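You operate a simulated robot arm through the tools that you are given. There is no shell and no other tool. Be economical: measure what you need, move in short steps, check, and stop when the job is done.

The job below is to be done with a simulated robot arm. You get a single attempt, and the scene is never put back.

Task
Put the lid on the plate and shake it at the card's speed.
Fine: shut the deck jaw before the run, let it finish, then open the jaw. Where these are worked on the way, their far stop is far enough and under half their travel is too little: deck jaw.

Only the result counts: the job must be done as asked and must still hold three seconds after the hand-in. Knocking over, shifting, dropping, spilling or breaking anything else fails it. Lids that push on must go on centred and level and be pressed home; caps that screw on are set level and turned clockwise until they are tight.

Robot
A 6-joint arm with a two-finger parallel gripper, fixed in place. Base frame: the origin is at the foot of the arm, x ahead of it, y to its left, z up; the work surface is at about z = 0. Units: m, degrees, N and s.
With the tool pointing down near the work surface it reaches from about 0.14 to 0.58 m from the base axis. Its first joint turns from -66.0 to 66.0 degrees. Payload 2.1 kg.
Tool frame: the origin (TCP) lies between the finger pads and is the grasp point; the fingertips stand 0.03 m ahead of it; z points along the fingers, y is the line along which they close. The gripper opens to 0.094 m. The fingers are 0.028 m wide and 0.01 m thick; the gripper's body (0.05 by 0.096 m) begins 0.055 m behind the TCP.
Orientation is that of the tool frame in the base frame, as [roll, pitch, yaw] about the fixed x, y, z axes, in that order (R = Rz(yaw) Ry(pitch) Rx(roll)). With the fingers straight down and closing along the base's y, the tool's x points along the base's -x, its y along +y and its z along -z.

Tools
- The arm moves only by the tool arm_command. Its argument "targets" is a list of rows, each a list of 3 entries, a list of its own where there are three numbers: the shift along the tool's x, y, z in m, then the turn, a rotation vector about the tool's x, y, z in degrees, then the opening, from 0 (shut) to 1 (fully open). In form: [[[dx, dy, dz], [wx, wy, wz], claw], ...]. A call has 1 to 12 rows; each row shifts and turns the commanded pose from where the row before left it, along the tool's axes as they then stand. Rows are played at 5 a second. More than 0.05 m and 8.6 degrees between two rows, or a gripper value outside its range, and nothing of the call is played. A pose out of reach is approached as far as the arm can. The call stops where the force on the tool passes 70 N (or 10 N more than at its start, if that is more) or the arm is blocked; 0.2 s more then pass. Each finger travels about 0.072 m/s and halts on what it meets, pressing with about 29 N; the grip force reading is that of the motor and also rises with nothing between the fingers. The clock runs only during rows and for 0.2 s after the last one: add rows that do not move to give the fingers time. The reply holds the time, the measured pose of the TCP, the force on the tool along the base axes, the opening and the grip force, in the units named above and with some noise, with the torque about the TCP (base axes, N m) and any sound that the robot's microphone picked up.
- Cameras (640 x 400 px; columns grow to the right, rows downward): "scene" is fixed at [0.0515, -0.3685, 0.4872]; the picture's right is [0.80, -0.60, 0.00], its down [-0.33, -0.43, -0.84] and it looks along [0.51, 0.67, -0.54] (base axes); focal length 246 px, centre (320, 200). "wrist" rides on the gripper at [0.076, 0.014, -0.103] in the tool frame; the picture's right is [-0.18, 0.98, 0.00], its down [-0.75, -0.14, -0.64] and it looks along [-0.63, -0.12, 0.77] (tool axes); focal length 243 px, centre (320, 200).
- capture(camera): a new picture of that camera. No time passes.
- pixel_to_xyz(camera, pixels): for up to 12 pixels [column, row] of the newest picture of that camera ("zoom" is the newest enlarged one), the place [x, y, z] in the base frame of the surface seen there, good to about 0.002 m. No time passes.
- enlarge(camera, box): a new picture of the part [left, top, right, bottom] of that camera's present view, enlarged. No time passes.
- close_job(): hands the job in; it is judged then, once.

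Keep the steps short. Do not move on a guess: measure, check each grasp and each placing, and mend mistakes. In all there are 80 turns and 38 pictures (those below and enlarged ones count). Leave the gripper open and the arm clear of the work at the hand-in unless told otherwise, and finish with a single line.

The tools are called after "Emit:" as name(argument=value, ...) on one line, values as JSON. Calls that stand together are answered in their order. arm_command: Moves the arm, as the interface text tells. Its arguments: {"type":"object","properties":{"targets":{"type":"array","items":{"type":"array"}}},"required":["targets"]} The other tools are called the same way: capture (camera) takes a picture; pixel_to_xyz (camera, pixels) gives the place of the surface under pixels of a picture; enlarge (camera, box) takes an enlarged picture of a part of a camera's view; close_job () hands the job in.

At the start:

```text
clock: 0.0
tool_pos: [0.3194, -0.0809, 0.3086]
ee_rot: [180.0, 0.2, -180.0]
force: [0.7, 0.0, 0.2]
wrist_torque: [0.03, -0.02, -0.01]
grip_width: 0.0939
grasp_force: 0.1
```

scene: 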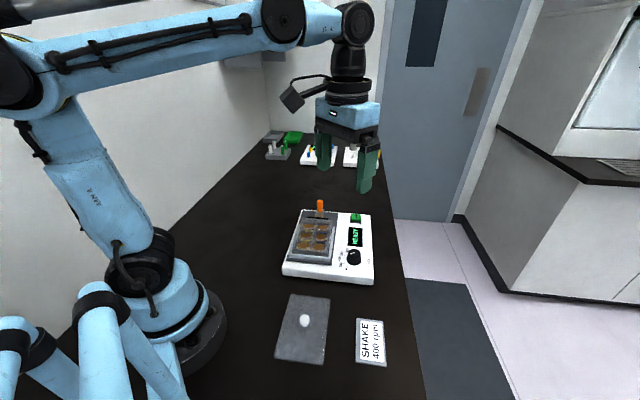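
wrist: 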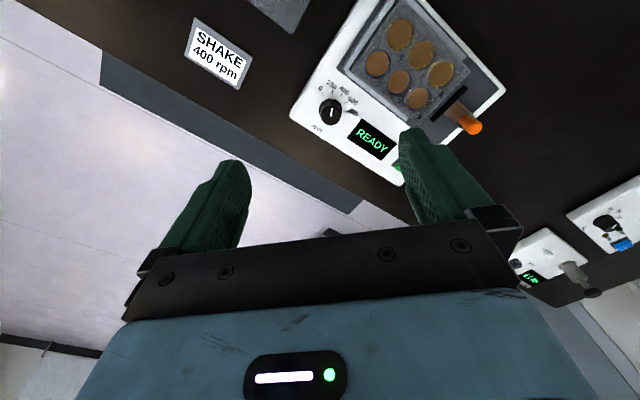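

The scene shows the shaker with a 6-well plate, an orange lever, a dial, a green button, the lid at about (302,328) and the card "SHAKE 400 rpm". I'll enlarge these areas to see them better.

Emit:
enlarge(camera="scene", box=[270, 190, 390, 290])

Emit:
enlarge(camera="wrist", box=[280, 0, 500, 180])

Emit:
pixel_to_xyz(camera="scene", pixels=[[290, 294], [330, 298], [323, 363], [275, 357], [304, 321], [302, 340], [320, 203], [356, 218], [353, 257], [355, 236], [300, 212], [370, 215]])

Emit:
pixel_to_xyz(camera="wrist", pixels=[[332, 110], [398, 166], [473, 126], [458, 108], [372, 2], [338, 68], [418, 123], [469, 71], [400, 35], [378, 63], [440, 75], [416, 99]])

```text
4.00 times, centred on (330, 240) of scene
```

zoom: 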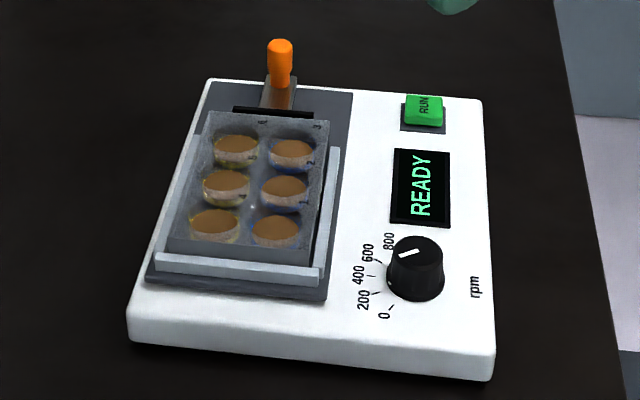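

```text
2.22 times, centred on (390, 90) of wrist
```

zoom: 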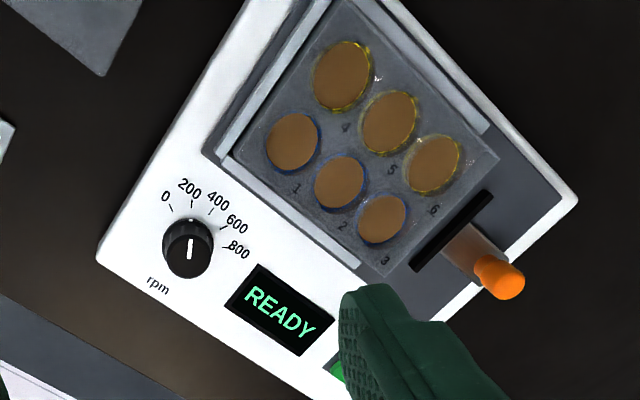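

```text
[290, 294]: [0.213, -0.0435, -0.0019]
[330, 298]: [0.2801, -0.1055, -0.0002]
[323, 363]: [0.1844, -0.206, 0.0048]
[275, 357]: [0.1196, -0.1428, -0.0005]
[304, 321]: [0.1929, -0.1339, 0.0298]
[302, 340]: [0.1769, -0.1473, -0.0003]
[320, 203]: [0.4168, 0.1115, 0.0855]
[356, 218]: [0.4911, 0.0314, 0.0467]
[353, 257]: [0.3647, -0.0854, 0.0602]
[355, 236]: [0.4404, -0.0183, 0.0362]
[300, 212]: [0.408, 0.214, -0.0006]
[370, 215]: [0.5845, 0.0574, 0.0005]
```

```text
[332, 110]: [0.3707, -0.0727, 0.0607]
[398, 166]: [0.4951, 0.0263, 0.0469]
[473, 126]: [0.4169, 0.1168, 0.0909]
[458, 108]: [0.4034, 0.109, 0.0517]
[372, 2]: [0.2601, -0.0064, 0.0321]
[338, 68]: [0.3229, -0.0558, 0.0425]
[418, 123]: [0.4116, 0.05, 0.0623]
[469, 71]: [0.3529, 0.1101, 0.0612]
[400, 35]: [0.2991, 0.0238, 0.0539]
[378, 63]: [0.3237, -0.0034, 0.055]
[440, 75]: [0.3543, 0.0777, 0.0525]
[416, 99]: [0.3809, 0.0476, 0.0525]
```

Card says 400 rpm; the dial's pointer seems near 0–200, and the lever works the jaw. I need close views of the lid and the dial, so I enlarge the lid and card and the lever area.

Emit:
enlarge(camera="scene", box=[265, 285, 395, 370])

Emit:
enlarge(camera="scene", box=[255, 125, 385, 175])

```text
4.71 times, centred on (330, 328) of scene
```

zoom: 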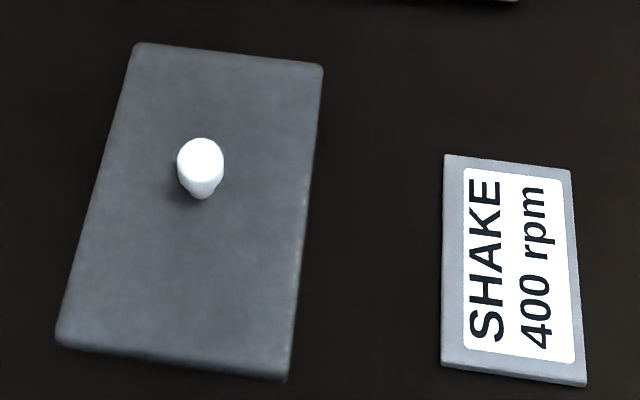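

```text
4.92 times, centred on (320, 150) of scene
```

zoom: 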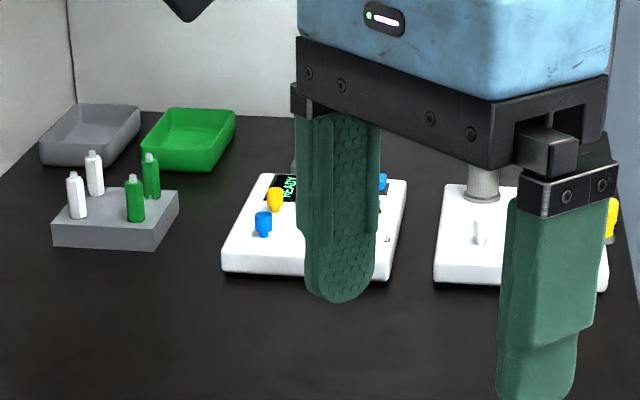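

The lid has a round knob (top near [0.193,-0.134,0.03]). I move above the plate to take exact measurements of the plate, dial, lever and button.

Emit:
arm_command(targets=[[[-0.01, 0.04, 0.0], [0, 0, 0], 1], [[-0.01, 0.04, 0.0], [0, 0, 0], 1], [[0, 0.03, 0.0], [0, 0, 0], 1], [[0, 0, 0], [0, 0, 0], 1]])

Emit:
capture(camera="wrist")

```text
clock: 1.0
tool_pos: [0.3404, 0.0301, 0.3095]
ee_rot: [-179.9, 0.1, -180.0]
force: [1.1, 0.3, -0.5]
wrist_torque: [0.0, -0.04, 0.05]
grip_width: 0.094
grasp_force: 0.1
```

```text
31 pictures are left
```

wrist: 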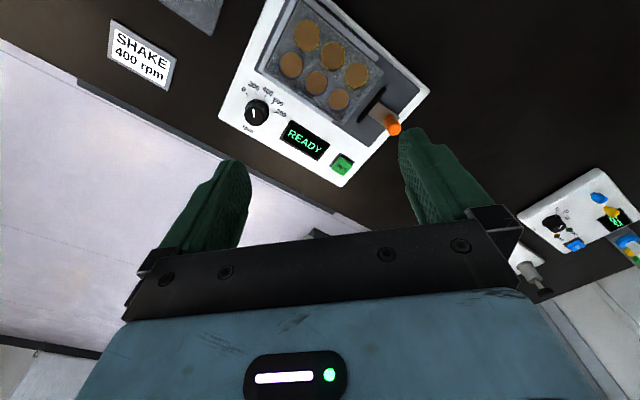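

The plate is at the top of the picture. I move back toward the base so that it falls in the centre of the view.

Emit:
arm_command(targets=[[[0.04, 0, 0.0], [0, 0, 0], 1], [[0.04, 0.0, 0.02], [0, 0, 0], 1], [[0.04, 0, 0.03], [0, 0, 0], 1], [[0, 0, 0.02], [0, 0, 0], 1], [[0, 0, 0], [0, 0, 0], 1]])

Emit:
capture(camera="wrist")

Emit:
enlarge(camera="wrist", box=[200, 20, 520, 220])

```text
clock: 2.2
tool_pos: [0.2199, 0.0278, 0.2394]
ee_rot: [-180.0, 0.1, 179.9]
force: [0.3, 0.4, -0.4]
wrist_torque: [0.0, 0.0, -0.02]
grip_width: 0.0941
grasp_force: 0.0
```

```text
30 pictures are left
```

wrist: 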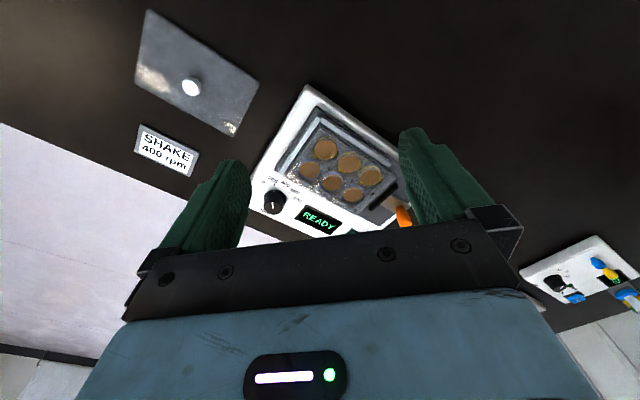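

```text
2.00 times, centred on (360, 120) of wrist
```

zoom: 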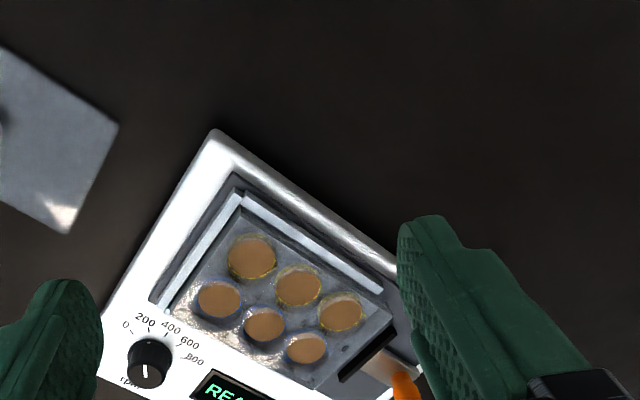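

Here I can measure the plate's top corners (zoom about (240,208), (392,313), (312,386), (172,306)) and the lid and knob in the full wrist view.

Emit:
pixel_to_xyz(camera="zoom", pixels=[[241, 212], [388, 314], [312, 382], [176, 306], [252, 258], [298, 287], [341, 313], [217, 299], [264, 324], [306, 349], [243, 197], [368, 360]])

Emit:
pixel_to_xyz(camera="wrist", pixels=[[150, 12], [257, 82], [234, 134], [137, 82], [190, 87], [183, 85], [199, 88], [192, 79], [190, 95], [190, 102], [220, 100], [150, 70]])

```text
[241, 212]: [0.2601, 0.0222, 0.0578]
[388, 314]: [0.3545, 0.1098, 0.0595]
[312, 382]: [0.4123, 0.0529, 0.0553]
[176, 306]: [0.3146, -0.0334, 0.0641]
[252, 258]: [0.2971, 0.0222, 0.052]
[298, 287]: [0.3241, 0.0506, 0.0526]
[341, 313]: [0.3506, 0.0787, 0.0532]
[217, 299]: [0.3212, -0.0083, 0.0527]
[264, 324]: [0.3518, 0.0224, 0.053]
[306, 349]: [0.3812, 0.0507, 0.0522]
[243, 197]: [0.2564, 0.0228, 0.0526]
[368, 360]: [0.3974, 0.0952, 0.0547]
```

```text
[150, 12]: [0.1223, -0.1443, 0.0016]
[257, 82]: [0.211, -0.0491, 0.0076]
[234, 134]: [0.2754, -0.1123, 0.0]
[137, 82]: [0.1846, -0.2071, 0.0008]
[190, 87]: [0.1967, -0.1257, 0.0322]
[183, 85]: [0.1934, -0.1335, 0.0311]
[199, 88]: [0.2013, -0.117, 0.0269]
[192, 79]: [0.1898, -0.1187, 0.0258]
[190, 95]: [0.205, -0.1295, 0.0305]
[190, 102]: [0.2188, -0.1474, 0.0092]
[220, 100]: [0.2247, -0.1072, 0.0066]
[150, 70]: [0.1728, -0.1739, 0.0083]
```

Lid: centre about (0.197,-0.126), top at z 0.008, knob top at 0.032, turned about 46°. Plate: centre about (0.337,0.037), top at z 0.058. I go above the lid for a closer look.

Emit:
arm_command(targets=[[[0.005, -0.04, 0.0], [0, 0, 0], 1], [[0.006, -0.04, 0.03], [0, 0, 0], 1], [[0.006, -0.04, 0.03], [0, 0, 0], 1], [[0.006, -0.034, 0.03], [0, 0, 0], 1], [[0, 0, 0.02], [0, 0, 0], 1], [[0, 0, 0], [0, 0, 0], 1]])

Emit:
capture(camera="wrist")

```text
refused: row 2 steps farther than a row can; nothing moved
```

```text
28 pictures are left
```

wrist: 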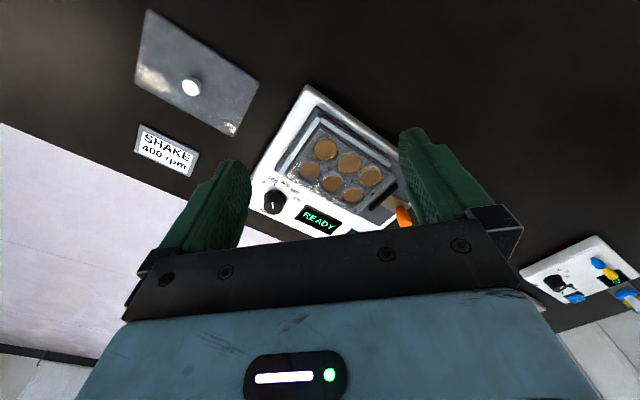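

The step was just over 0.05 m. I repeat it in smaller steps.

Emit:
arm_command(targets=[[[0.003, -0.04, 0.0], [0, 0, 0], 1], [[0.005, -0.038, 0.02], [0, 0, 0], 1], [[0.005, -0.038, 0.02], [0, 0, 0], 1], [[0.005, -0.038, 0.02], [0, 0, 0], 1], [[0.005, 0, 0.03], [0, 0, 0], 1], [[0, 0, 0.03], [0, 0, 0], 1], [[0, 0, 0], [0, 0, 0], 1]])

Emit:
capture(camera="wrist")

```text
clock: 3.8
tool_pos: [0.1978, -0.1268, 0.12]
ee_rot: [180.0, 0.1, 180.0]
force: [0.9, 0.0, 0.4]
wrist_torque: [0.02, -0.02, 0.01]
grip_width: 0.0939
grasp_force: 0.1
```

```text
27 pictures are left
```

wrist: 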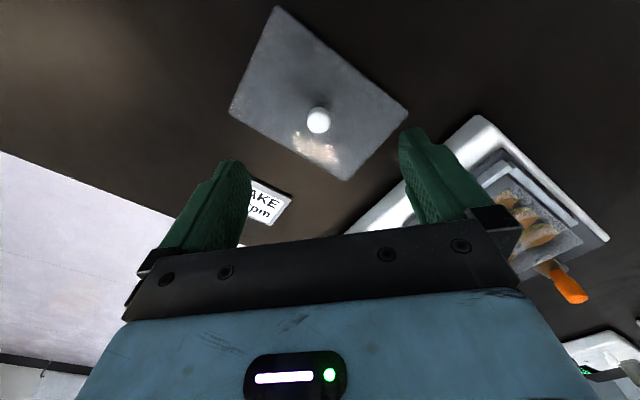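

The lid is fully in view, with corners near (275,6), (407,111), (346,180) and (230,112), and the knob at (318,120). I measure them.

Emit:
pixel_to_xyz(camera="wrist", pixels=[[278, 10], [403, 111], [345, 175], [234, 112], [318, 120], [308, 119], [328, 120], [318, 110], [318, 130], [340, 60], [375, 147], [290, 145]])

Emit:
enlarge(camera="wrist", box=[220, 0, 420, 190])

```text
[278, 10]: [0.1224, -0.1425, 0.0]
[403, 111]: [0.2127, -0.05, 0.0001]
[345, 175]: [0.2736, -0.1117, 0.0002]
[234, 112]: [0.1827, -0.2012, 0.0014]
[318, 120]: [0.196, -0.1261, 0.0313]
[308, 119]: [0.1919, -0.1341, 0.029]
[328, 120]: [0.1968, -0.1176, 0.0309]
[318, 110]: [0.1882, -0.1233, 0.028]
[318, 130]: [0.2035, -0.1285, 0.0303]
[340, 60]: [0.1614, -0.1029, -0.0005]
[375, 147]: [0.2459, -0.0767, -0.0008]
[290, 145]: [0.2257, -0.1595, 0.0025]
```

```text
2.11 times, centred on (320, 95) of wrist
```

zoom: 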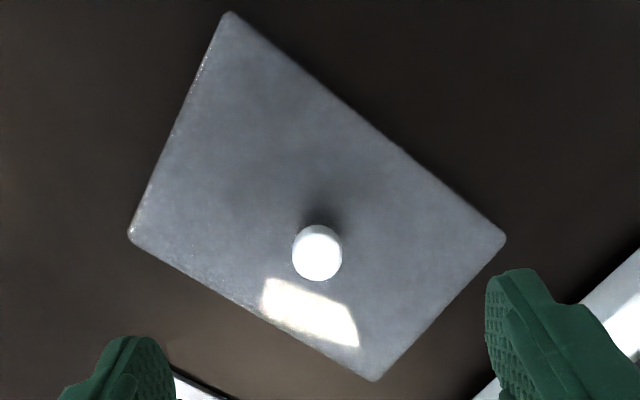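

The knob centre is (0.1966,-0.126) and the lid is turned about 45.2°. I descend to TCP z 0.043, which leaves the fingertips about 5 mm above the lid's top.

Emit:
arm_command(targets=[[[0.0012, 0.0007, 0.03], [0, 0, 0], 1], [[0, 0, 0.03], [0, 0, 0], 1], [[0, 0, 0.017], [0, 0, 0], 1], [[0, 0, 0], [0, 0, 0], 1]])

Emit:
enlarge(camera="scene", box=[240, 240, 400, 360])

```text
clock: 4.8
tool_pos: [0.1962, -0.1247, 0.0421]
ee_rot: [-180.0, 0.0, 180.0]
force: [-0.5, 0.4, 0.4]
wrist_torque: [0.02, 0.0, 0.0]
grip_width: 0.094
grasp_force: 0.1
```

```text
3.33 times, centred on (320, 300) of scene
```

zoom: 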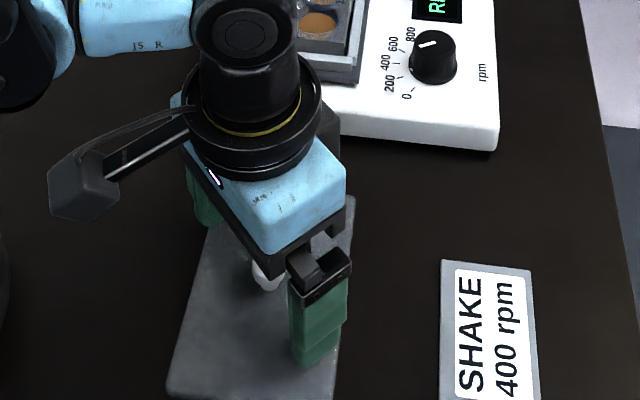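

The hand is in place with y 1 mm off. I correct that and close.

Emit:
arm_command(targets=[[[0, -0.0012, 0], [0, 0, 0], 1], [[0, 0, 0], [0, 0, 0], 0.5], [[0, 0, 0], [0, 0, 0], 0.25], [[0, 0, 0], [0, 0, 0], 0], [[0, 0, 0], [0, 0, 0], 0], [[0, 0, 0], [0, 0, 0], 0]])

```text
clock: 6.2
tool_pos: [0.1956, -0.1266, 0.0415]
ee_rot: [180.0, 0.1, -180.0]
force: [0.6, 0.2, 1.0]
wrist_torque: [0.01, -0.02, 0.02]
grip_width: 0.0183
grasp_force: 29.2
```

The grip holds at 18.3 mm, which is the knob's width. I lift gently and look at it.

Emit:
arm_command(targets=[[[0, 0, -0.02], [0, 0, 0], 0], [[0, 0, -0.04], [0, 0, 0], 0], [[0, 0, -0.04], [0, 0, 0], 0], [[0, 0, -0.03], [0, 0, 0], 0], [[0, 0, 0], [0, 0, 0], 0]])

Emit:
capture(camera="wrist")

Emit:
capture(camera="scene")

```text
clock: 7.4
tool_pos: [0.1955, -0.1264, 0.1715]
ee_rot: [-180.0, 0.3, 180.0]
force: [0.5, -0.2, -0.5]
wrist_torque: [0.02, 0.04, -0.01]
grip_width: 0.018
grasp_force: 29.1
```

```text
24 pictures are left
```

wrist: 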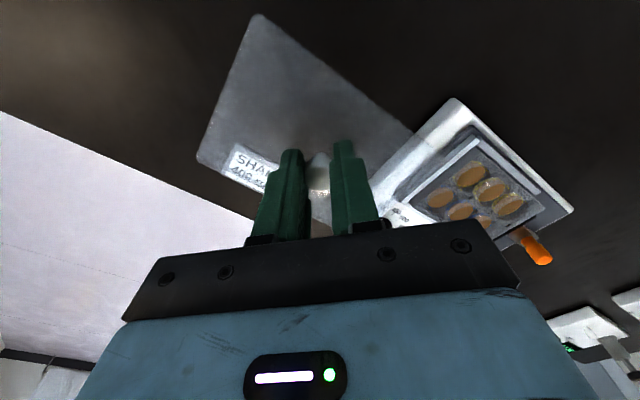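

```text
23 pictures are left
```

scene: 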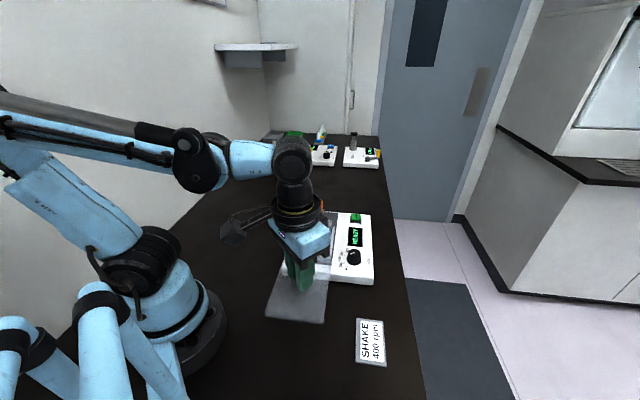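

The lid is lifted and level. I measure its visible corners for its offset from the TCP, and enlarge the plate for a more exact pose.

Emit:
pixel_to_xyz(camera="wrist", pixels=[[260, 19], [202, 157], [230, 85], [330, 68], [300, 45], [370, 98], [225, 169]])

Emit:
enlarge(camera="wrist", box=[380, 90, 580, 270])

Emit:
enlarge(camera="wrist", box=[190, 0, 430, 240])

```text
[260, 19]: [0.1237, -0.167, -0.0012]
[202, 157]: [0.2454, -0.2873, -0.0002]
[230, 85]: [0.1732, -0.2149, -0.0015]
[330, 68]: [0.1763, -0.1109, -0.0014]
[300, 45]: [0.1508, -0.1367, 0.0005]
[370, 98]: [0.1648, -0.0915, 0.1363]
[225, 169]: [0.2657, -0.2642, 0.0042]
```

```text
2.22 times, centred on (480, 180) of wrist
```

zoom: 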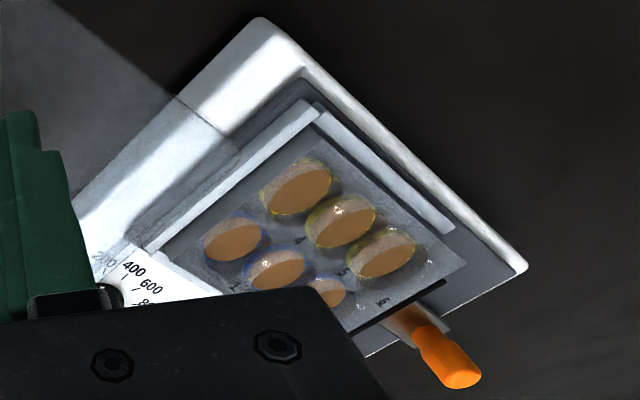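

```text
1.67 times, centred on (310, 120) of wrist
```

zoom: 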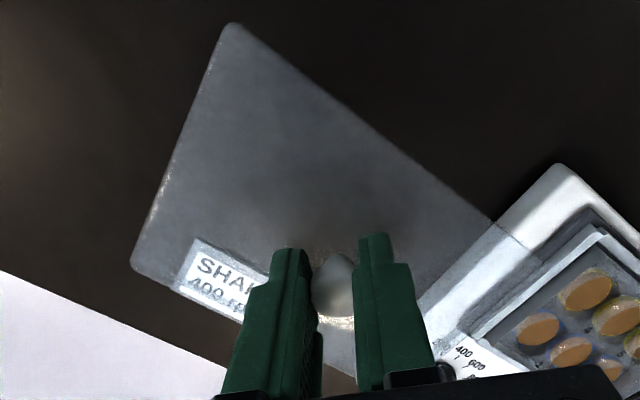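

The lid grip looks sound. Now I measure edges of the device, the nest rails and the plate in this wrist view, to fix the plate's angle.

Emit:
pixel_to_xyz(camera="wrist", pixels=[[456, 101], [571, 209], [480, 136], [540, 192], [541, 208], [482, 156], [458, 174], [536, 246], [472, 174], [491, 190], [508, 206], [440, 196]])

```text
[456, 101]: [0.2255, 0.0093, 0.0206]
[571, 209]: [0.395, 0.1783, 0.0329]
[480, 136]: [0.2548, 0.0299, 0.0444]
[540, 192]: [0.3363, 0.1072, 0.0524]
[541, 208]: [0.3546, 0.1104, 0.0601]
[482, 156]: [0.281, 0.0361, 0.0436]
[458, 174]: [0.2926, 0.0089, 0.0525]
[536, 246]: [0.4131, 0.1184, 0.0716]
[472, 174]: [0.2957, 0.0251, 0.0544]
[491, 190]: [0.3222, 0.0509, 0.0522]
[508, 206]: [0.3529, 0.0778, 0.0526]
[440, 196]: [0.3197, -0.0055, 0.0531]
```

The device edge runs at about 45°. I carry the lid over the plate at this height (lid bottom at 0.13 m, clear of the lever's 0.09 m).

Emit:
arm_command(targets=[[[-0.028, 0.032, 0], [0, 0, 0], 0], [[-0.028, 0.033, 0], [0, 0, 0], 0], [[-0.028, 0.033, 0], [0, 0, 0], 0], [[-0.028, 0.033, 0], [0, 0, 0], 0], [[-0.0295, 0.032, 0], [0, 0, 0], 0], [[0, 0, 0.02], [0, 0, 0], 0], [[0, 0, 0], [0, 0, 0], 0]])

Emit:
enlarge(camera="wrist", box=[180, 0, 460, 240])

Emit:
enlarge(camera="scene", box=[260, 170, 400, 290])

```text
clock: 9.0
tool_pos: [0.3375, 0.0381, 0.1524]
ee_rot: [-180.0, 0.2, 180.0]
force: [0.9, 0.0, -0.3]
wrist_torque: [0.0, -0.02, -0.02]
grip_width: 0.018
grasp_force: 28.3
```

```text
1.67 times, centred on (320, 120) of wrist
```

zoom: 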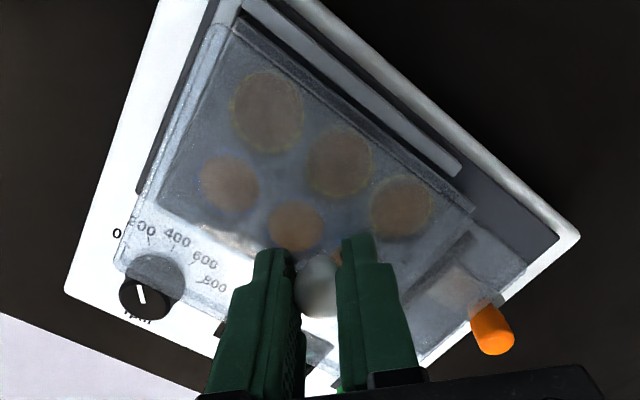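

```text
3.33 times, centred on (330, 230) of scene
```

zoom: 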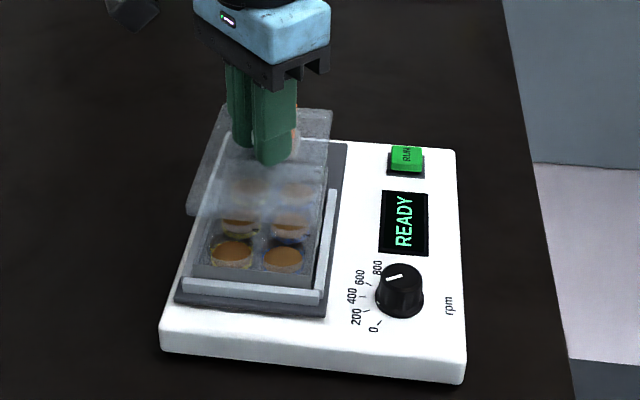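

The lid is above the plate. Lower to TCP z 0.110 (lid bottom about 10 mm over the plate rim) and compare the edges.

Emit:
arm_command(targets=[[[0, -0.001, 0.022], [0, 0, 0], 0], [[0, 0, 0.02], [0, 0, 0], 0], [[0, 0, 0], [0, 0, 0], 0]])

Emit:
enlarge(camera="wrist", box=[180, 0, 460, 240])

Emit:
enlarge(camera="scene", box=[280, 190, 370, 270])

```text
clock: 9.8
tool_pos: [0.3363, 0.0353, 0.11]
ee_rot: [180.0, 0.1, 179.9]
force: [0.4, 0.7, 0.0]
wrist_torque: [-0.02, 0.01, 0.01]
grip_width: 0.0181
grasp_force: 28.9
```

```text
1.67 times, centred on (320, 120) of wrist
```

zoom: 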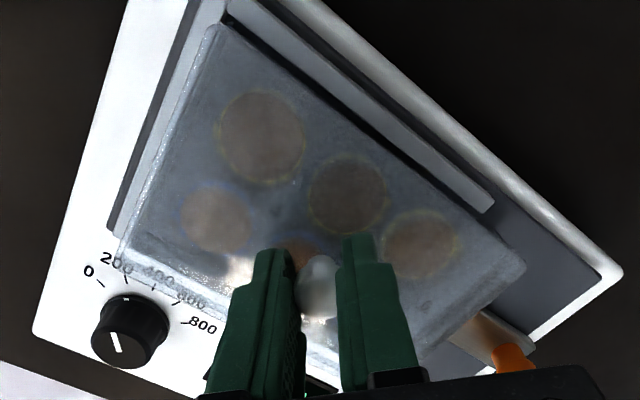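

```text
5.00 times, centred on (325, 230) of scene
```

zoom: 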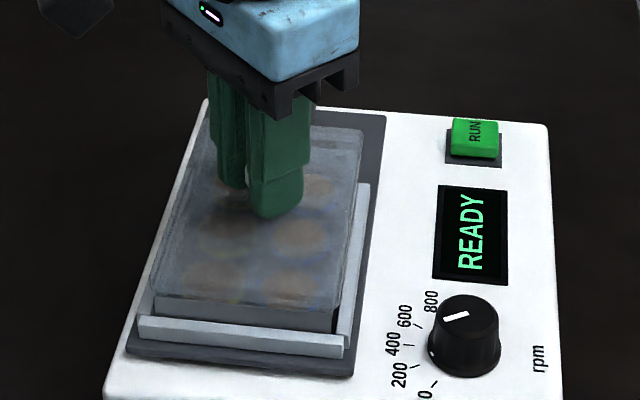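

The lid hovers just above the plate. I measure rail lines in this scene zoom: front rail (142,322)–(340,345), right rail (363,190)–(346,335), plus device edge lines.

Emit:
pixel_to_xyz(camera="zoom", pixels=[[145, 323], [190, 328], [240, 333], [290, 338], [335, 344], [362, 200], [358, 240], [354, 280], [350, 310], [162, 298], [330, 320], [345, 300]])

Emit:
pixel_to_xyz(camera="wrist", pixels=[[279, 17], [315, 45], [345, 67], [380, 93], [417, 121], [244, 27], [230, 60], [215, 95], [203, 135], [330, 10], [400, 70], [470, 130]])

```text
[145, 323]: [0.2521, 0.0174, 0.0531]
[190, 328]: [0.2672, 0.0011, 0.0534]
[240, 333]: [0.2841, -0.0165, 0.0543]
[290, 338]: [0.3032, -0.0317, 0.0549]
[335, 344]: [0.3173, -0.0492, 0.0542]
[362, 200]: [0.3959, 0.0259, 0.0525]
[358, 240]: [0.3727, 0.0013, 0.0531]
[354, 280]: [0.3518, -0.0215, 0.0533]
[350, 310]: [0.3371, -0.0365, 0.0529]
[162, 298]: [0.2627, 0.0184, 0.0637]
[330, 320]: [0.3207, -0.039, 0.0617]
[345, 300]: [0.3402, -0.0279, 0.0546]
```

```text
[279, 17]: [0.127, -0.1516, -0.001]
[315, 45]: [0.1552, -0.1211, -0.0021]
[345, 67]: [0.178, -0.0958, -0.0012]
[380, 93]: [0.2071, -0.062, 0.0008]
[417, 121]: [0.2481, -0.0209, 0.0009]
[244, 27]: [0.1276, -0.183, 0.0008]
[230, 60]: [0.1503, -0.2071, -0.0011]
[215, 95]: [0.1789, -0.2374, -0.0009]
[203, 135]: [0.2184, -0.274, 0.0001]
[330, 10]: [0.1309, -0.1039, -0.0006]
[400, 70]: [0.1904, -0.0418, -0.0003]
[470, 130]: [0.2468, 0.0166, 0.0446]
```

The rails run at about 45.3°, matching the lid. The plate centre works out at (0.337,0.0365). I nudge 1 mm, lower to a few mm above the rim, and check both lid and plate front corners closely.

Emit:
arm_command(targets=[[[-0.0006, 0.001, 0.005], [0, 0, 0], 0], [[0, 0, 0], [0, 0, 0], 0]])

Emit:
enlarge(camera="scene", box=[296, 205, 360, 265])

Emit:
enlarge(camera="wrist", box=[180, 0, 460, 240])

```text
clock: 10.4
tool_pos: [0.3378, 0.0364, 0.1046]
ee_rot: [180.0, 0.0, -180.0]
force: [-1.2, 0.6, 12.3]
wrist_torque: [-0.33, 0.76, -0.01]
grip_width: 0.018
grasp_force: 29.2
```

```text
6.67 times, centred on (328, 235) of scene
```

zoom: 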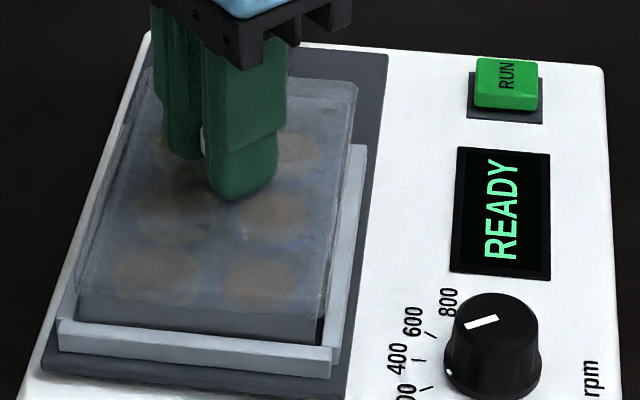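

```text
1.67 times, centred on (320, 120) of wrist
```

zoom: 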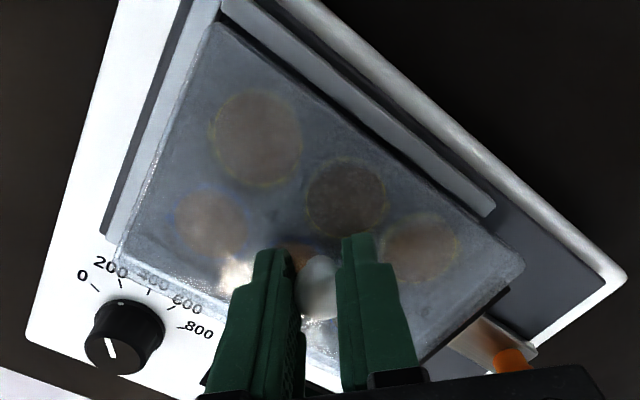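

The lid touches at z 0.1046 with 12 N; the torque puts the contact at the front edge (about 62 mm toward the base), so it isn't over the rim yet. I raise 3 mm, shift about 1 mm toward the front, and feel again slowly.

Emit:
arm_command(targets=[[[0, 0, -0.003], [0, 0, 0], 0], [[0.001, -0.0004, 0], [0, 0, 0], 0], [[0, 0, 0.002], [0, 0, 0], 0], [[0, 0, 0], [0, 0, 0], 0]])

Emit:
arm_command(targets=[[[0, 0, 0.001], [0, 0, 0], 0], [[0, 0, 0], [0, 0, 0], 0]])

```text
clock: 11.4
tool_pos: [0.3376, 0.0362, 0.105]
ee_rot: [179.9, 0.1, 180.0]
force: [0.1, -0.1, 0.9]
wrist_torque: [-0.07, 0.02, -0.02]
grip_width: 0.0178
grasp_force: 28.9
```

```text
clock: 12.0
tool_pos: [0.3368, 0.0368, 0.1044]
ee_rot: [180.0, 0.1, -179.9]
force: [1.3, 0.2, 8.8]
wrist_torque: [-0.3, 0.44, -0.01]
grip_width: 0.018
grasp_force: 29.2
```

Contact is again along the front edge. I raise, shift 1.5 mm more toward the front (along −long axis), and feel again.

Emit:
arm_command(targets=[[[0, 0, -0.003], [0, 0, 0], 0], [[0.001, -0.001, 0], [0, 0, 0], 0], [[0, 0, 0.003], [0, 0, 0], 0], [[0, 0, 0], [0, 0, 0], 0]])

Emit:
enlarge(camera="scene", box=[300, 230, 335, 262])

```text
clock: 13.0
tool_pos: [0.3344, 0.0359, 0.1055]
ee_rot: [-180.0, 0.1, 180.0]
force: [0.3, 0.0, -0.4]
wrist_torque: [-0.02, 0.03, -0.01]
grip_width: 0.0178
grasp_force: 28.9
```

```text
12.50 times, centred on (318, 246) of scene
```

zoom: 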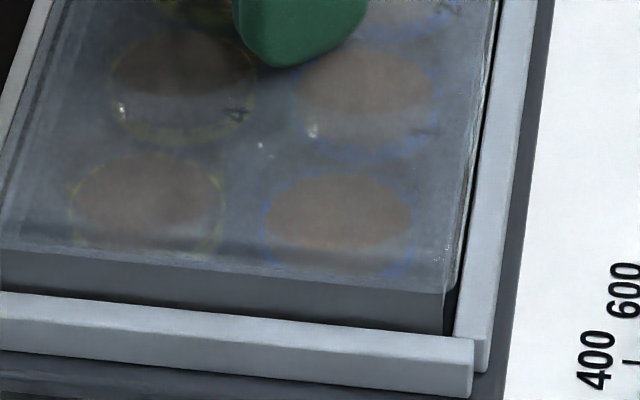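

No contact at 0.1055 now. I feel down 1 mm at a time.

Emit:
arm_command(targets=[[[0, 0, 0.001], [0, 0, 0], 0], [[0, 0, 0], [0, 0, 0], 0]])

Emit:
arm_command(targets=[[[0, 0, 0.001], [0, 0, 0], 0], [[0, 0, 0], [0, 0, 0], 0]])

```text
clock: 13.6
tool_pos: [0.3343, 0.035, 0.1045]
ee_rot: [-180.0, 0.2, 180.0]
force: [-0.4, -0.3, -0.3]
wrist_torque: [-0.02, 0.03, -0.03]
grip_width: 0.0181
grasp_force: 28.6
```

```text
clock: 14.2
tool_pos: [0.3358, 0.0362, 0.1019]
ee_rot: [-180.0, 0.1, -179.9]
force: [0.7, 0.2, 0.4]
wrist_torque: [0.01, -0.01, -0.03]
grip_width: 0.0176
grasp_force: 29.2
```

It now passes below the earlier contact height with no force, so the skirt is clearing the rim. I continue down.

Emit:
arm_command(targets=[[[0, 0, 0.0015], [0, 0, 0], 0], [[0, 0, 0], [0, 0, 0], 0]])

Emit:
arm_command(targets=[[[0, 0, 0.0015], [0, 0, 0], 0], [[0, 0, 0], [0, 0, 0], 0]])

Emit:
arm_command(targets=[[[0, 0, 0.0015], [0, 0, 0], 0], [[0, 0, 0], [0, 0, 0], 0]])

```text
clock: 14.8
tool_pos: [0.3346, 0.0342, 0.1021]
ee_rot: [179.9, 0.0, -180.0]
force: [0.4, -0.5, -0.1]
wrist_torque: [-0.03, -0.01, -0.01]
grip_width: 0.0178
grasp_force: 29.3
```

```text
clock: 15.4
tool_pos: [0.336, 0.036, 0.0995]
ee_rot: [179.9, 0.2, -180.0]
force: [-0.3, -0.8, -0.1]
wrist_torque: [-0.01, -0.01, 0.02]
grip_width: 0.0178
grasp_force: 29.2
```

```text
clock: 16.0
tool_pos: [0.3363, 0.0354, 0.098]
ee_rot: [179.9, 0.1, -180.0]
force: [-1.1, -0.2, 13.9]
wrist_torque: [0.02, -0.79, -0.03]
grip_width: 0.0179
grasp_force: 28.9
```

Contact of 14 N now at 0.098, about 6 mm below the rim contact, so probably the lid ceiling. I look at it from the scene.

Emit:
enlarge(camera="scene", box=[293, 205, 357, 265])

```text
6.67 times, centred on (325, 235) of scene
```

zoom: 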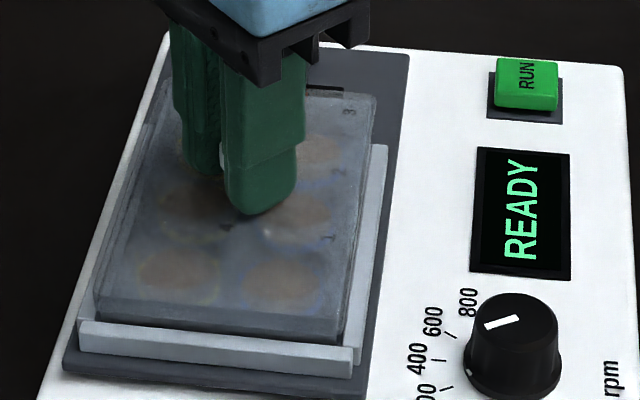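

The lid's skirt is down around the plate and level. I press home in small steps and read the force.

Emit:
arm_command(targets=[[[0, 0, 0.001], [0, 0, 0], 0], [[0, 0, 0], [0, 0, 0], 0]])

Emit:
arm_command(targets=[[[0, 0, 0.001], [0, 0, 0], 0], [[0, 0, 0], [0, 0, 0], 0]])

```text
clock: 16.6
tool_pos: [0.3359, 0.0354, 0.0973]
ee_rot: [180.0, 0.0, -180.0]
force: [0.3, 0.5, 26.0]
wrist_torque: [-0.03, 0.02, -0.01]
grip_width: 0.018
grasp_force: 28.8
```

```text
clock: 17.2
tool_pos: [0.3353, 0.036, 0.0983]
ee_rot: [-180.0, 0.2, -180.0]
force: [-0.7, 0.2, 42.3]
wrist_torque: [-0.02, 0.01, 0.0]
grip_width: 0.0183
grasp_force: 29.2
```

The force is now balanced (torque zero) and stiff at 42 N, so the lid sits flat and home. I ease off and open.

Emit:
arm_command(targets=[[[0, 0, -0.0022], [0, 0, 0], 0], [[0, 0, 0], [0, 0, 0], 0], [[0, 0, 0], [0, 0, 0], 0.3], [[0, 0, 0], [0, 0, 0], 0.5], [[0, 0, 0], [0, 0, 0], 0.5]])

Emit:
arm_command(targets=[[[0, 0, -0.03], [0, 0, 0], 0.5], [[0, 0, -0.04], [0, 0, 0], 0.5], [[0.045, 0, -0.01], [0, 0, 0], 0.5], [[0.04, 0, 0], [0, 0, 0], 0.5], [[0, 0, 0], [0, 0, 0], 0.5]])

Emit:
capture(camera="wrist")

Emit:
enlarge(camera="scene", box=[285, 190, 385, 280])

```text
clock: 18.4
tool_pos: [0.3354, 0.0363, 0.0988]
ee_rot: [-180.0, 0.1, 179.9]
force: [0.8, 0.6, 0.8]
wrist_torque: [-0.02, 0.0, -0.02]
grip_width: 0.0469
grasp_force: 0.1
```

```text
clock: 19.6
tool_pos: [0.2498, 0.0355, 0.1778]
ee_rot: [-180.0, 0.1, 179.9]
force: [0.7, -0.3, 0.4]
wrist_torque: [-0.01, -0.02, 0.0]
grip_width: 0.0468
grasp_force: 0.1
```

```text
12 pictures are left
```

wrist: 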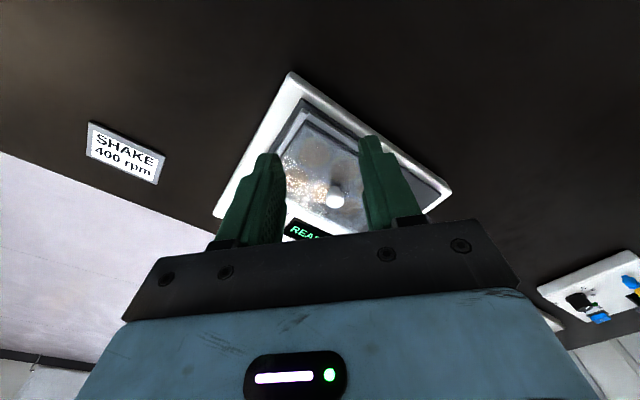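

```text
4.44 times, centred on (335, 235) of scene
```

zoom: 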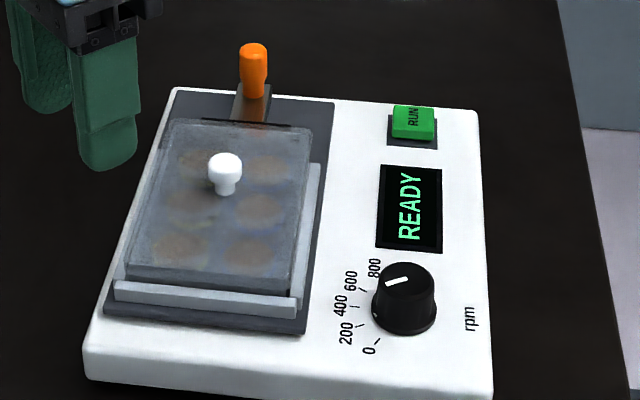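

The lid is on, level and centred. Next is the jaw. I move beside the orange lever and turn the wrist 45° so the fingers close along the plate's long axis, then look.

Emit:
arm_command(targets=[[[-0.0275, 0.034, 0], [0, 0, 0], 0.5], [[-0.0275, 0.034, 0], [0, 0, 0], 0.5], [[-0.0275, 0.034, 0], [0, 0, 0], 0.5], [[-0.0275, 0.033, 0], [0, 0, 0], 0.5], [[0, 0, 0], [0, 0, 7.5], 0.5], [[0, 0, 0], [0, 0, 7.5], 0.5], [[0, 0, 0], [0, 0, 7.5], 0.5], [[0, 0, 0], [0, 0, 7.5], 0.5], [[0, 0, 0], [0, 0, 7.5], 0.5], [[0, 0, 0], [0, 0, 7.5], 0.5], [[0, 0, 0], [0, 0, 0], 0.5]])

Emit:
capture(camera="wrist")

```text
clock: 22.0
tool_pos: [0.3605, 0.1704, 0.1792]
ee_rot: [179.9, 0.0, 134.9]
force: [-0.1, -0.4, 1.0]
wrist_torque: [-0.01, 0.01, 0.01]
grip_width: 0.0468
grasp_force: 0.0
```

```text
10 pictures are left
```

wrist: 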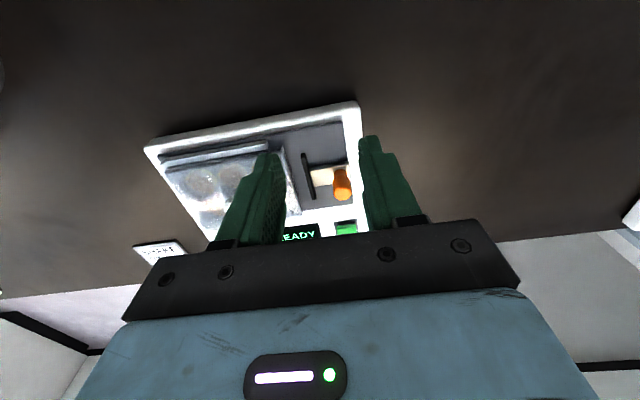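

The bar at (307,177), slide plate at (322,176) and orange pin at (342,185) are visible. I measure them with the free space behind the bar.

Emit:
pixel_to_xyz(camera="wrist", pixels=[[342, 175], [342, 185], [343, 196], [336, 187], [349, 185], [320, 176], [303, 165], [307, 160], [312, 195], [290, 170], [344, 228], [335, 145]])

Emit:
enlarge(camera="wrist", box=[260, 100, 380, 240])

```text
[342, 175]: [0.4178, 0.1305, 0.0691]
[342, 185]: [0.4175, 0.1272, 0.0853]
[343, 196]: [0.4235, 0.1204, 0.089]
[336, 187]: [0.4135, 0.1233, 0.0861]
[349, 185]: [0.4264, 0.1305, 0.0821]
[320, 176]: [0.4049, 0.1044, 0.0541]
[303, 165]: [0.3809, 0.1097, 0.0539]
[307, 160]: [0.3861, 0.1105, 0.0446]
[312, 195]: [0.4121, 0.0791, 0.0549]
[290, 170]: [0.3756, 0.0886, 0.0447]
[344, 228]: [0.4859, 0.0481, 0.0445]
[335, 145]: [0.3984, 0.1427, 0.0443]
```

```text
2.86 times, centred on (320, 170) of wrist
```

zoom: 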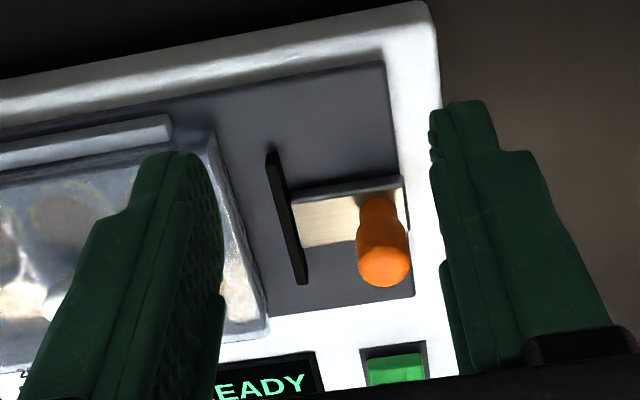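

The pin axis is at about (0.421,0.1206), head z 0.07–0.091. The bar is about 18 mm from the plate and slides along the long axis. I move over the pin and part of the way down.

Emit:
arm_command(targets=[[[-0.039, 0.004, 0], [0, 0, 0], 0.5], [[-0.039, 0.0036, 0], [0, 0, 0], 0.5], [[0, 0, 0.04], [0, 0, 0], 0.5], [[0, 0, 0.015], [0, 0, 0], 0.5], [[0, 0, 0], [0, 0, 0], 0.5]])

Emit:
capture(camera="wrist")

```text
clock: 23.2
tool_pos: [0.4202, 0.1205, 0.1251]
ee_rot: [-179.9, -0.1, 135.0]
force: [-0.1, 0.2, -0.3]
wrist_torque: [0.01, 0.01, -0.02]
grip_width: 0.0468
grasp_force: 0.1
```

```text
8 pictures are left
```

wrist: 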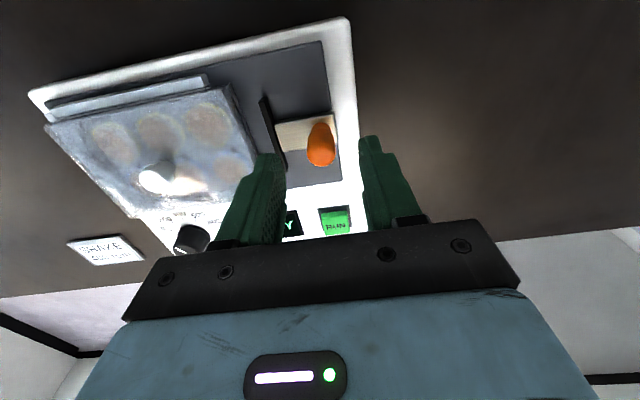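

The pin head at (321,147) lies between the fingers. I check its place against the TCP.

Emit:
pixel_to_xyz(camera="wrist", pixels=[[321, 155], [310, 148], [331, 148], [320, 163], [320, 130], [262, 130], [190, 243], [187, 232], [335, 222]])

```text
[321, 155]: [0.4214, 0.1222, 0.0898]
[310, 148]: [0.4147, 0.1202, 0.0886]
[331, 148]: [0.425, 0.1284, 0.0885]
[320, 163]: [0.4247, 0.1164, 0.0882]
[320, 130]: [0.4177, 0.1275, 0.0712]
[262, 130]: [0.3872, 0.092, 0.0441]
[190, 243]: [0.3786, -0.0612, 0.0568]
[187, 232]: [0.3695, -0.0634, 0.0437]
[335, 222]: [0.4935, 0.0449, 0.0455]
```

The pin top centre is (0.421,0.122), which matches. I descend to z 0.093 and close on it.

Emit:
arm_command(targets=[[[0, 0.001, 0.02], [0, 0, 0], 0.5], [[0, 0, 0.012], [0, 0, 0], 0.5], [[0, 0, 0], [0, 0, 0], 0.25], [[0, 0, 0], [0, 0, 0], 0], [[0, 0, 0], [0, 0, 0], 0], [[0, 0, 0], [0, 0, 0], 0]])

```text
clock: 24.6
tool_pos: [0.4223, 0.1213, 0.0921]
ee_rot: [179.9, 0.0, 134.9]
force: [1.2, 1.0, 0.4]
wrist_torque: [-0.31, 0.29, 0.01]
grip_width: 0.0181
grasp_force: 29.1
```

The pin is gripped (18 mm). I slide it toward the plate in 4 mm steps, watching the force.

Emit:
arm_command(targets=[[[0, -0.004, 0], [0, 0, 0], 0], [[0, -0.004, 0], [0, 0, 0], 0], [[0, 0, 0], [0, 0, 0], 0]])

Emit:
arm_command(targets=[[[0, -0.004, 0], [0, 0, 0], 0], [[0, -0.002, 0], [0, 0, 0], 0], [[0, 0, 0], [0, 0, 0], 0]])

```text
clock: 25.4
tool_pos: [0.4156, 0.1154, 0.0913]
ee_rot: [179.9, -0.1, 135.0]
force: [-3.1, -4.3, 0.5]
wrist_torque: [0.22, -0.21, -0.02]
grip_width: 0.0183
grasp_force: 28.8
```

```text
clock: 26.2
tool_pos: [0.4126, 0.1103, 0.092]
ee_rot: [-180.0, 0.0, 135.0]
force: [-4.0, -3.6, 11.3]
wrist_torque: [-0.36, 0.32, -0.01]
grip_width: 0.0182
grasp_force: 29.7
```

The bar is moving, but an 11 N upward force has appeared. I look before going on.

Emit:
enlarge(camera="scene", box=[295, 185, 365, 250])

```text
6.15 times, centred on (330, 218) of scene
```

zoom: 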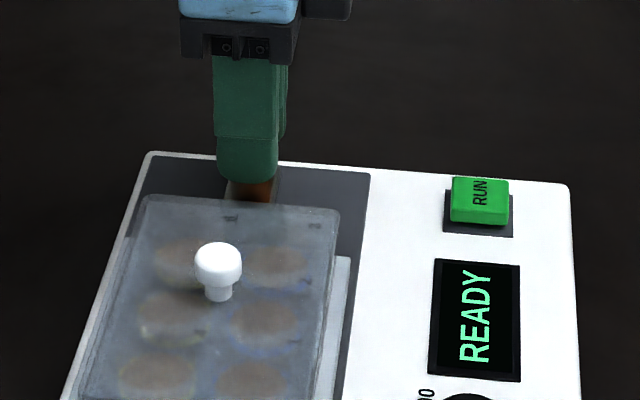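

Nothing is visibly fouled; the lever arm still leads straight toward the plate. I ease the hand up 1 mm and continue in 2 mm steps.

Emit:
arm_command(targets=[[[0, -0.002, -0.001], [0, 0, 0], 0], [[0, 0, 0], [0, 0, 0], 0]])

Emit:
arm_command(targets=[[[0, -0.002, 0], [0, 0, 0], 0], [[0, 0, 0], [0, 0, 0], 0]])

```text
clock: 26.8
tool_pos: [0.411, 0.1089, 0.0923]
ee_rot: [-180.0, 0.0, 135.0]
force: [-4.2, -5.1, 0.6]
wrist_torque: [-0.27, 0.35, -0.02]
grip_width: 0.0182
grasp_force: 28.4
```

```text
clock: 27.4
tool_pos: [0.4111, 0.1081, 0.0934]
ee_rot: [-180.0, 0.1, 135.0]
force: [-2.0, -4.7, -0.6]
wrist_torque: [0.2, -0.46, -0.14]
grip_width: 0.0183
grasp_force: 29.4
```

The vertical force has gone. About 17 mm has been moved. I continue until the stop.

Emit:
arm_command(targets=[[[0, -0.002, 0], [0, 0, 0], 0], [[0, 0, 0], [0, 0, 0], 0]])

Emit:
arm_command(targets=[[[0, -0.002, 0], [0, 0, 0], 0], [[0, 0, 0], [0, 0, 0], 0]])

```text
clock: 28.0
tool_pos: [0.4082, 0.1074, 0.0937]
ee_rot: [179.8, 0.0, 135.1]
force: [8.7, 3.2, 0.0]
wrist_torque: [0.64, 0.19, 0.26]
grip_width: 0.0178
grasp_force: 28.9
```

```text
clock: 28.6
tool_pos: [0.4057, 0.1069, 0.0927]
ee_rot: [-180.0, 0.0, 135.0]
force: [5.0, 8.8, 0.1]
wrist_torque: [0.52, -0.17, 0.07]
grip_width: 0.018
grasp_force: 29.0
```

Now there is about 10 N of resistance against the slide. I take a wrist picture to see the bar against the plate.

Emit:
enlarge(camera="wrist", box=[60, 20, 400, 240])

```text
1.82 times, centred on (230, 130) of wrist
```

zoom: 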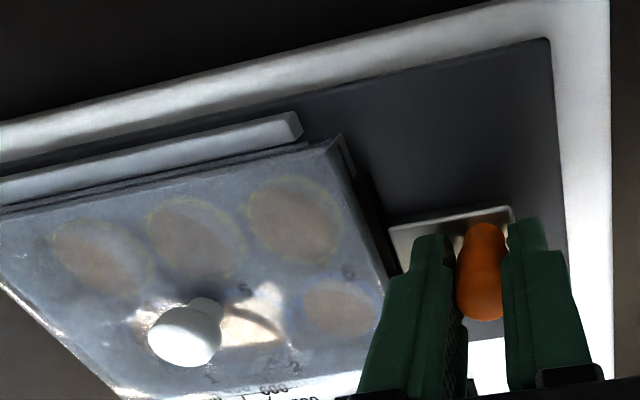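

The bar is now against the plate's end at (365,200). I push 2 mm more to confirm a firm stop.

Emit:
arm_command(targets=[[[0, -0.002, 0], [0, 0, 0], 0], [[0, 0, 0], [0, 0, 0], 0]])

```text
clock: 29.2
tool_pos: [0.4054, 0.1044, 0.0923]
ee_rot: [180.0, 0.0, 135.0]
force: [5.1, 13.2, 0.5]
wrist_torque: [0.44, -0.3, 0.03]
grip_width: 0.0182
grasp_force: 29.4
```

Resistance is 13 N. I check whether the lid's knob has stayed at (0.336,0.036), using the last zoom picture.

Emit:
pixel_to_xyz(camera="zoom", pixels=[[185, 340], [155, 338], [215, 338], [185, 310], [185, 362], [366, 190], [380, 240], [355, 190], [350, 170], [375, 270], [480, 300]])

```text
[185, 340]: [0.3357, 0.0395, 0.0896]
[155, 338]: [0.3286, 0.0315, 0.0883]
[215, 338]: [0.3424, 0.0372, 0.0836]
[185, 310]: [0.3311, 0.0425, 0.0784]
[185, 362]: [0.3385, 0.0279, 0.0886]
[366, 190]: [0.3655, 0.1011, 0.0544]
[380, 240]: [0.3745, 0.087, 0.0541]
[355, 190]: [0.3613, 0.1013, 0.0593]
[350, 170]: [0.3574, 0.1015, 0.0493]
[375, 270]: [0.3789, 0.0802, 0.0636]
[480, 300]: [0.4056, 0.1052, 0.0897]
```

The knob hasn't moved and the bar is up against the plate's end. One more small push to confirm it is firm.

Emit:
arm_command(targets=[[[0, -0.002, 0], [0, 0, 0], 0], [[0, 0, 0], [0, 0, 0], 0]])

```text
clock: 29.8
tool_pos: [0.4035, 0.1041, 0.0932]
ee_rot: [179.7, -0.2, 135.1]
force: [10.8, 25.2, 0.3]
wrist_torque: [-0.19, 0.35, 0.06]
grip_width: 0.0182
grasp_force: 28.4
```

The stop is firm at 27 N and the jaw is shut. I unload slightly, open the fingers only a little (lid close by), and rise.

Emit:
arm_command(targets=[[[0, 0.001, 0], [0, 0, 0], 0], [[0, 0, 0], [0, 0, 0], 0.28], [[0, 0, 0], [0, 0, 0], 0.28], [[0, 0, -0.03], [0, 0, 0], 0.28], [[0, 0, -0.04], [0, 0, 0], 0.28], [[0, 0, 0], [0, 0, 0], 0.28]])

```text
clock: 31.2
tool_pos: [0.4053, 0.1037, 0.1616]
ee_rot: [179.9, -0.1, 135.1]
force: [-0.6, 0.5, -0.8]
wrist_torque: [-0.02, -0.01, 0.0]
grip_width: 0.0263
grasp_force: 0.0
```

Now the dial. I move so the wrist camera looks at it at (0.372,-0.07).

Emit:
arm_command(targets=[[[-0.005, -0.0365, 0], [0, 0, 0], 0.5], [[-0.005, -0.0365, 0], [0, 0, 0], 0.5], [[-0.005, -0.0365, 0], [0, 0, 0], 0.5], [[-0.004, -0.0365, 0], [0, 0, 0], 0.5], [[0, 0, 0], [0, 0, 0], 0.5]])

Emit:
enlarge(camera="wrist", box=[240, 80, 400, 240])

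```text
clock: 32.4
tool_pos: [0.3139, -0.0123, 0.1628]
ee_rot: [-179.9, 0.0, 135.0]
force: [0.8, -0.3, -0.1]
wrist_torque: [0.01, -0.01, 0.0]
grip_width: 0.0469
grasp_force: 0.0
```

```text
2.50 times, centred on (320, 160) of wrist
```

zoom: 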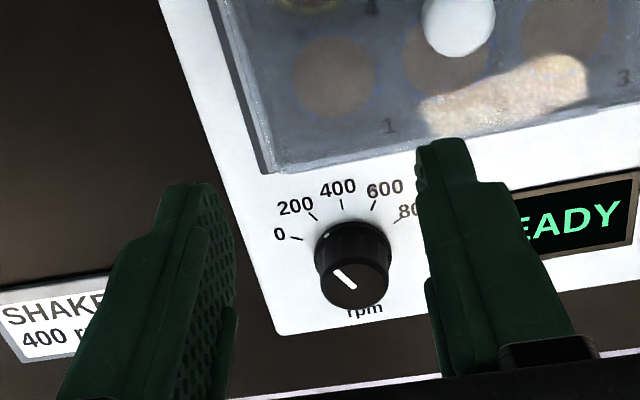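

The pointer mark is at (326,233) and the ticks are clear: 0 (296,239), 200 (313,216), 400 (342,204), 600 (374,206), 800 (397,220). I measure everything.

Emit:
pixel_to_xyz(camera="zoom", pixels=[[297, 239], [313, 216], [342, 204], [374, 206], [398, 220], [326, 233], [337, 271], [354, 287], [355, 282], [323, 285], [389, 282], [355, 307]])

```text
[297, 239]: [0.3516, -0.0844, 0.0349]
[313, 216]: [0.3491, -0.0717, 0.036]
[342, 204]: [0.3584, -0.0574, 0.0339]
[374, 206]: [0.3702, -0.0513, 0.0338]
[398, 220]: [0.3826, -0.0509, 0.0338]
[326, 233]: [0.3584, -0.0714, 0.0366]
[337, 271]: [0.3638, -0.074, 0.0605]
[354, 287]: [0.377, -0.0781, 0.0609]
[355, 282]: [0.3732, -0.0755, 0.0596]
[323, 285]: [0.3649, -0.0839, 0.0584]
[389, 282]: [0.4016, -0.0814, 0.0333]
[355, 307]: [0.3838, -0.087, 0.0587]
```

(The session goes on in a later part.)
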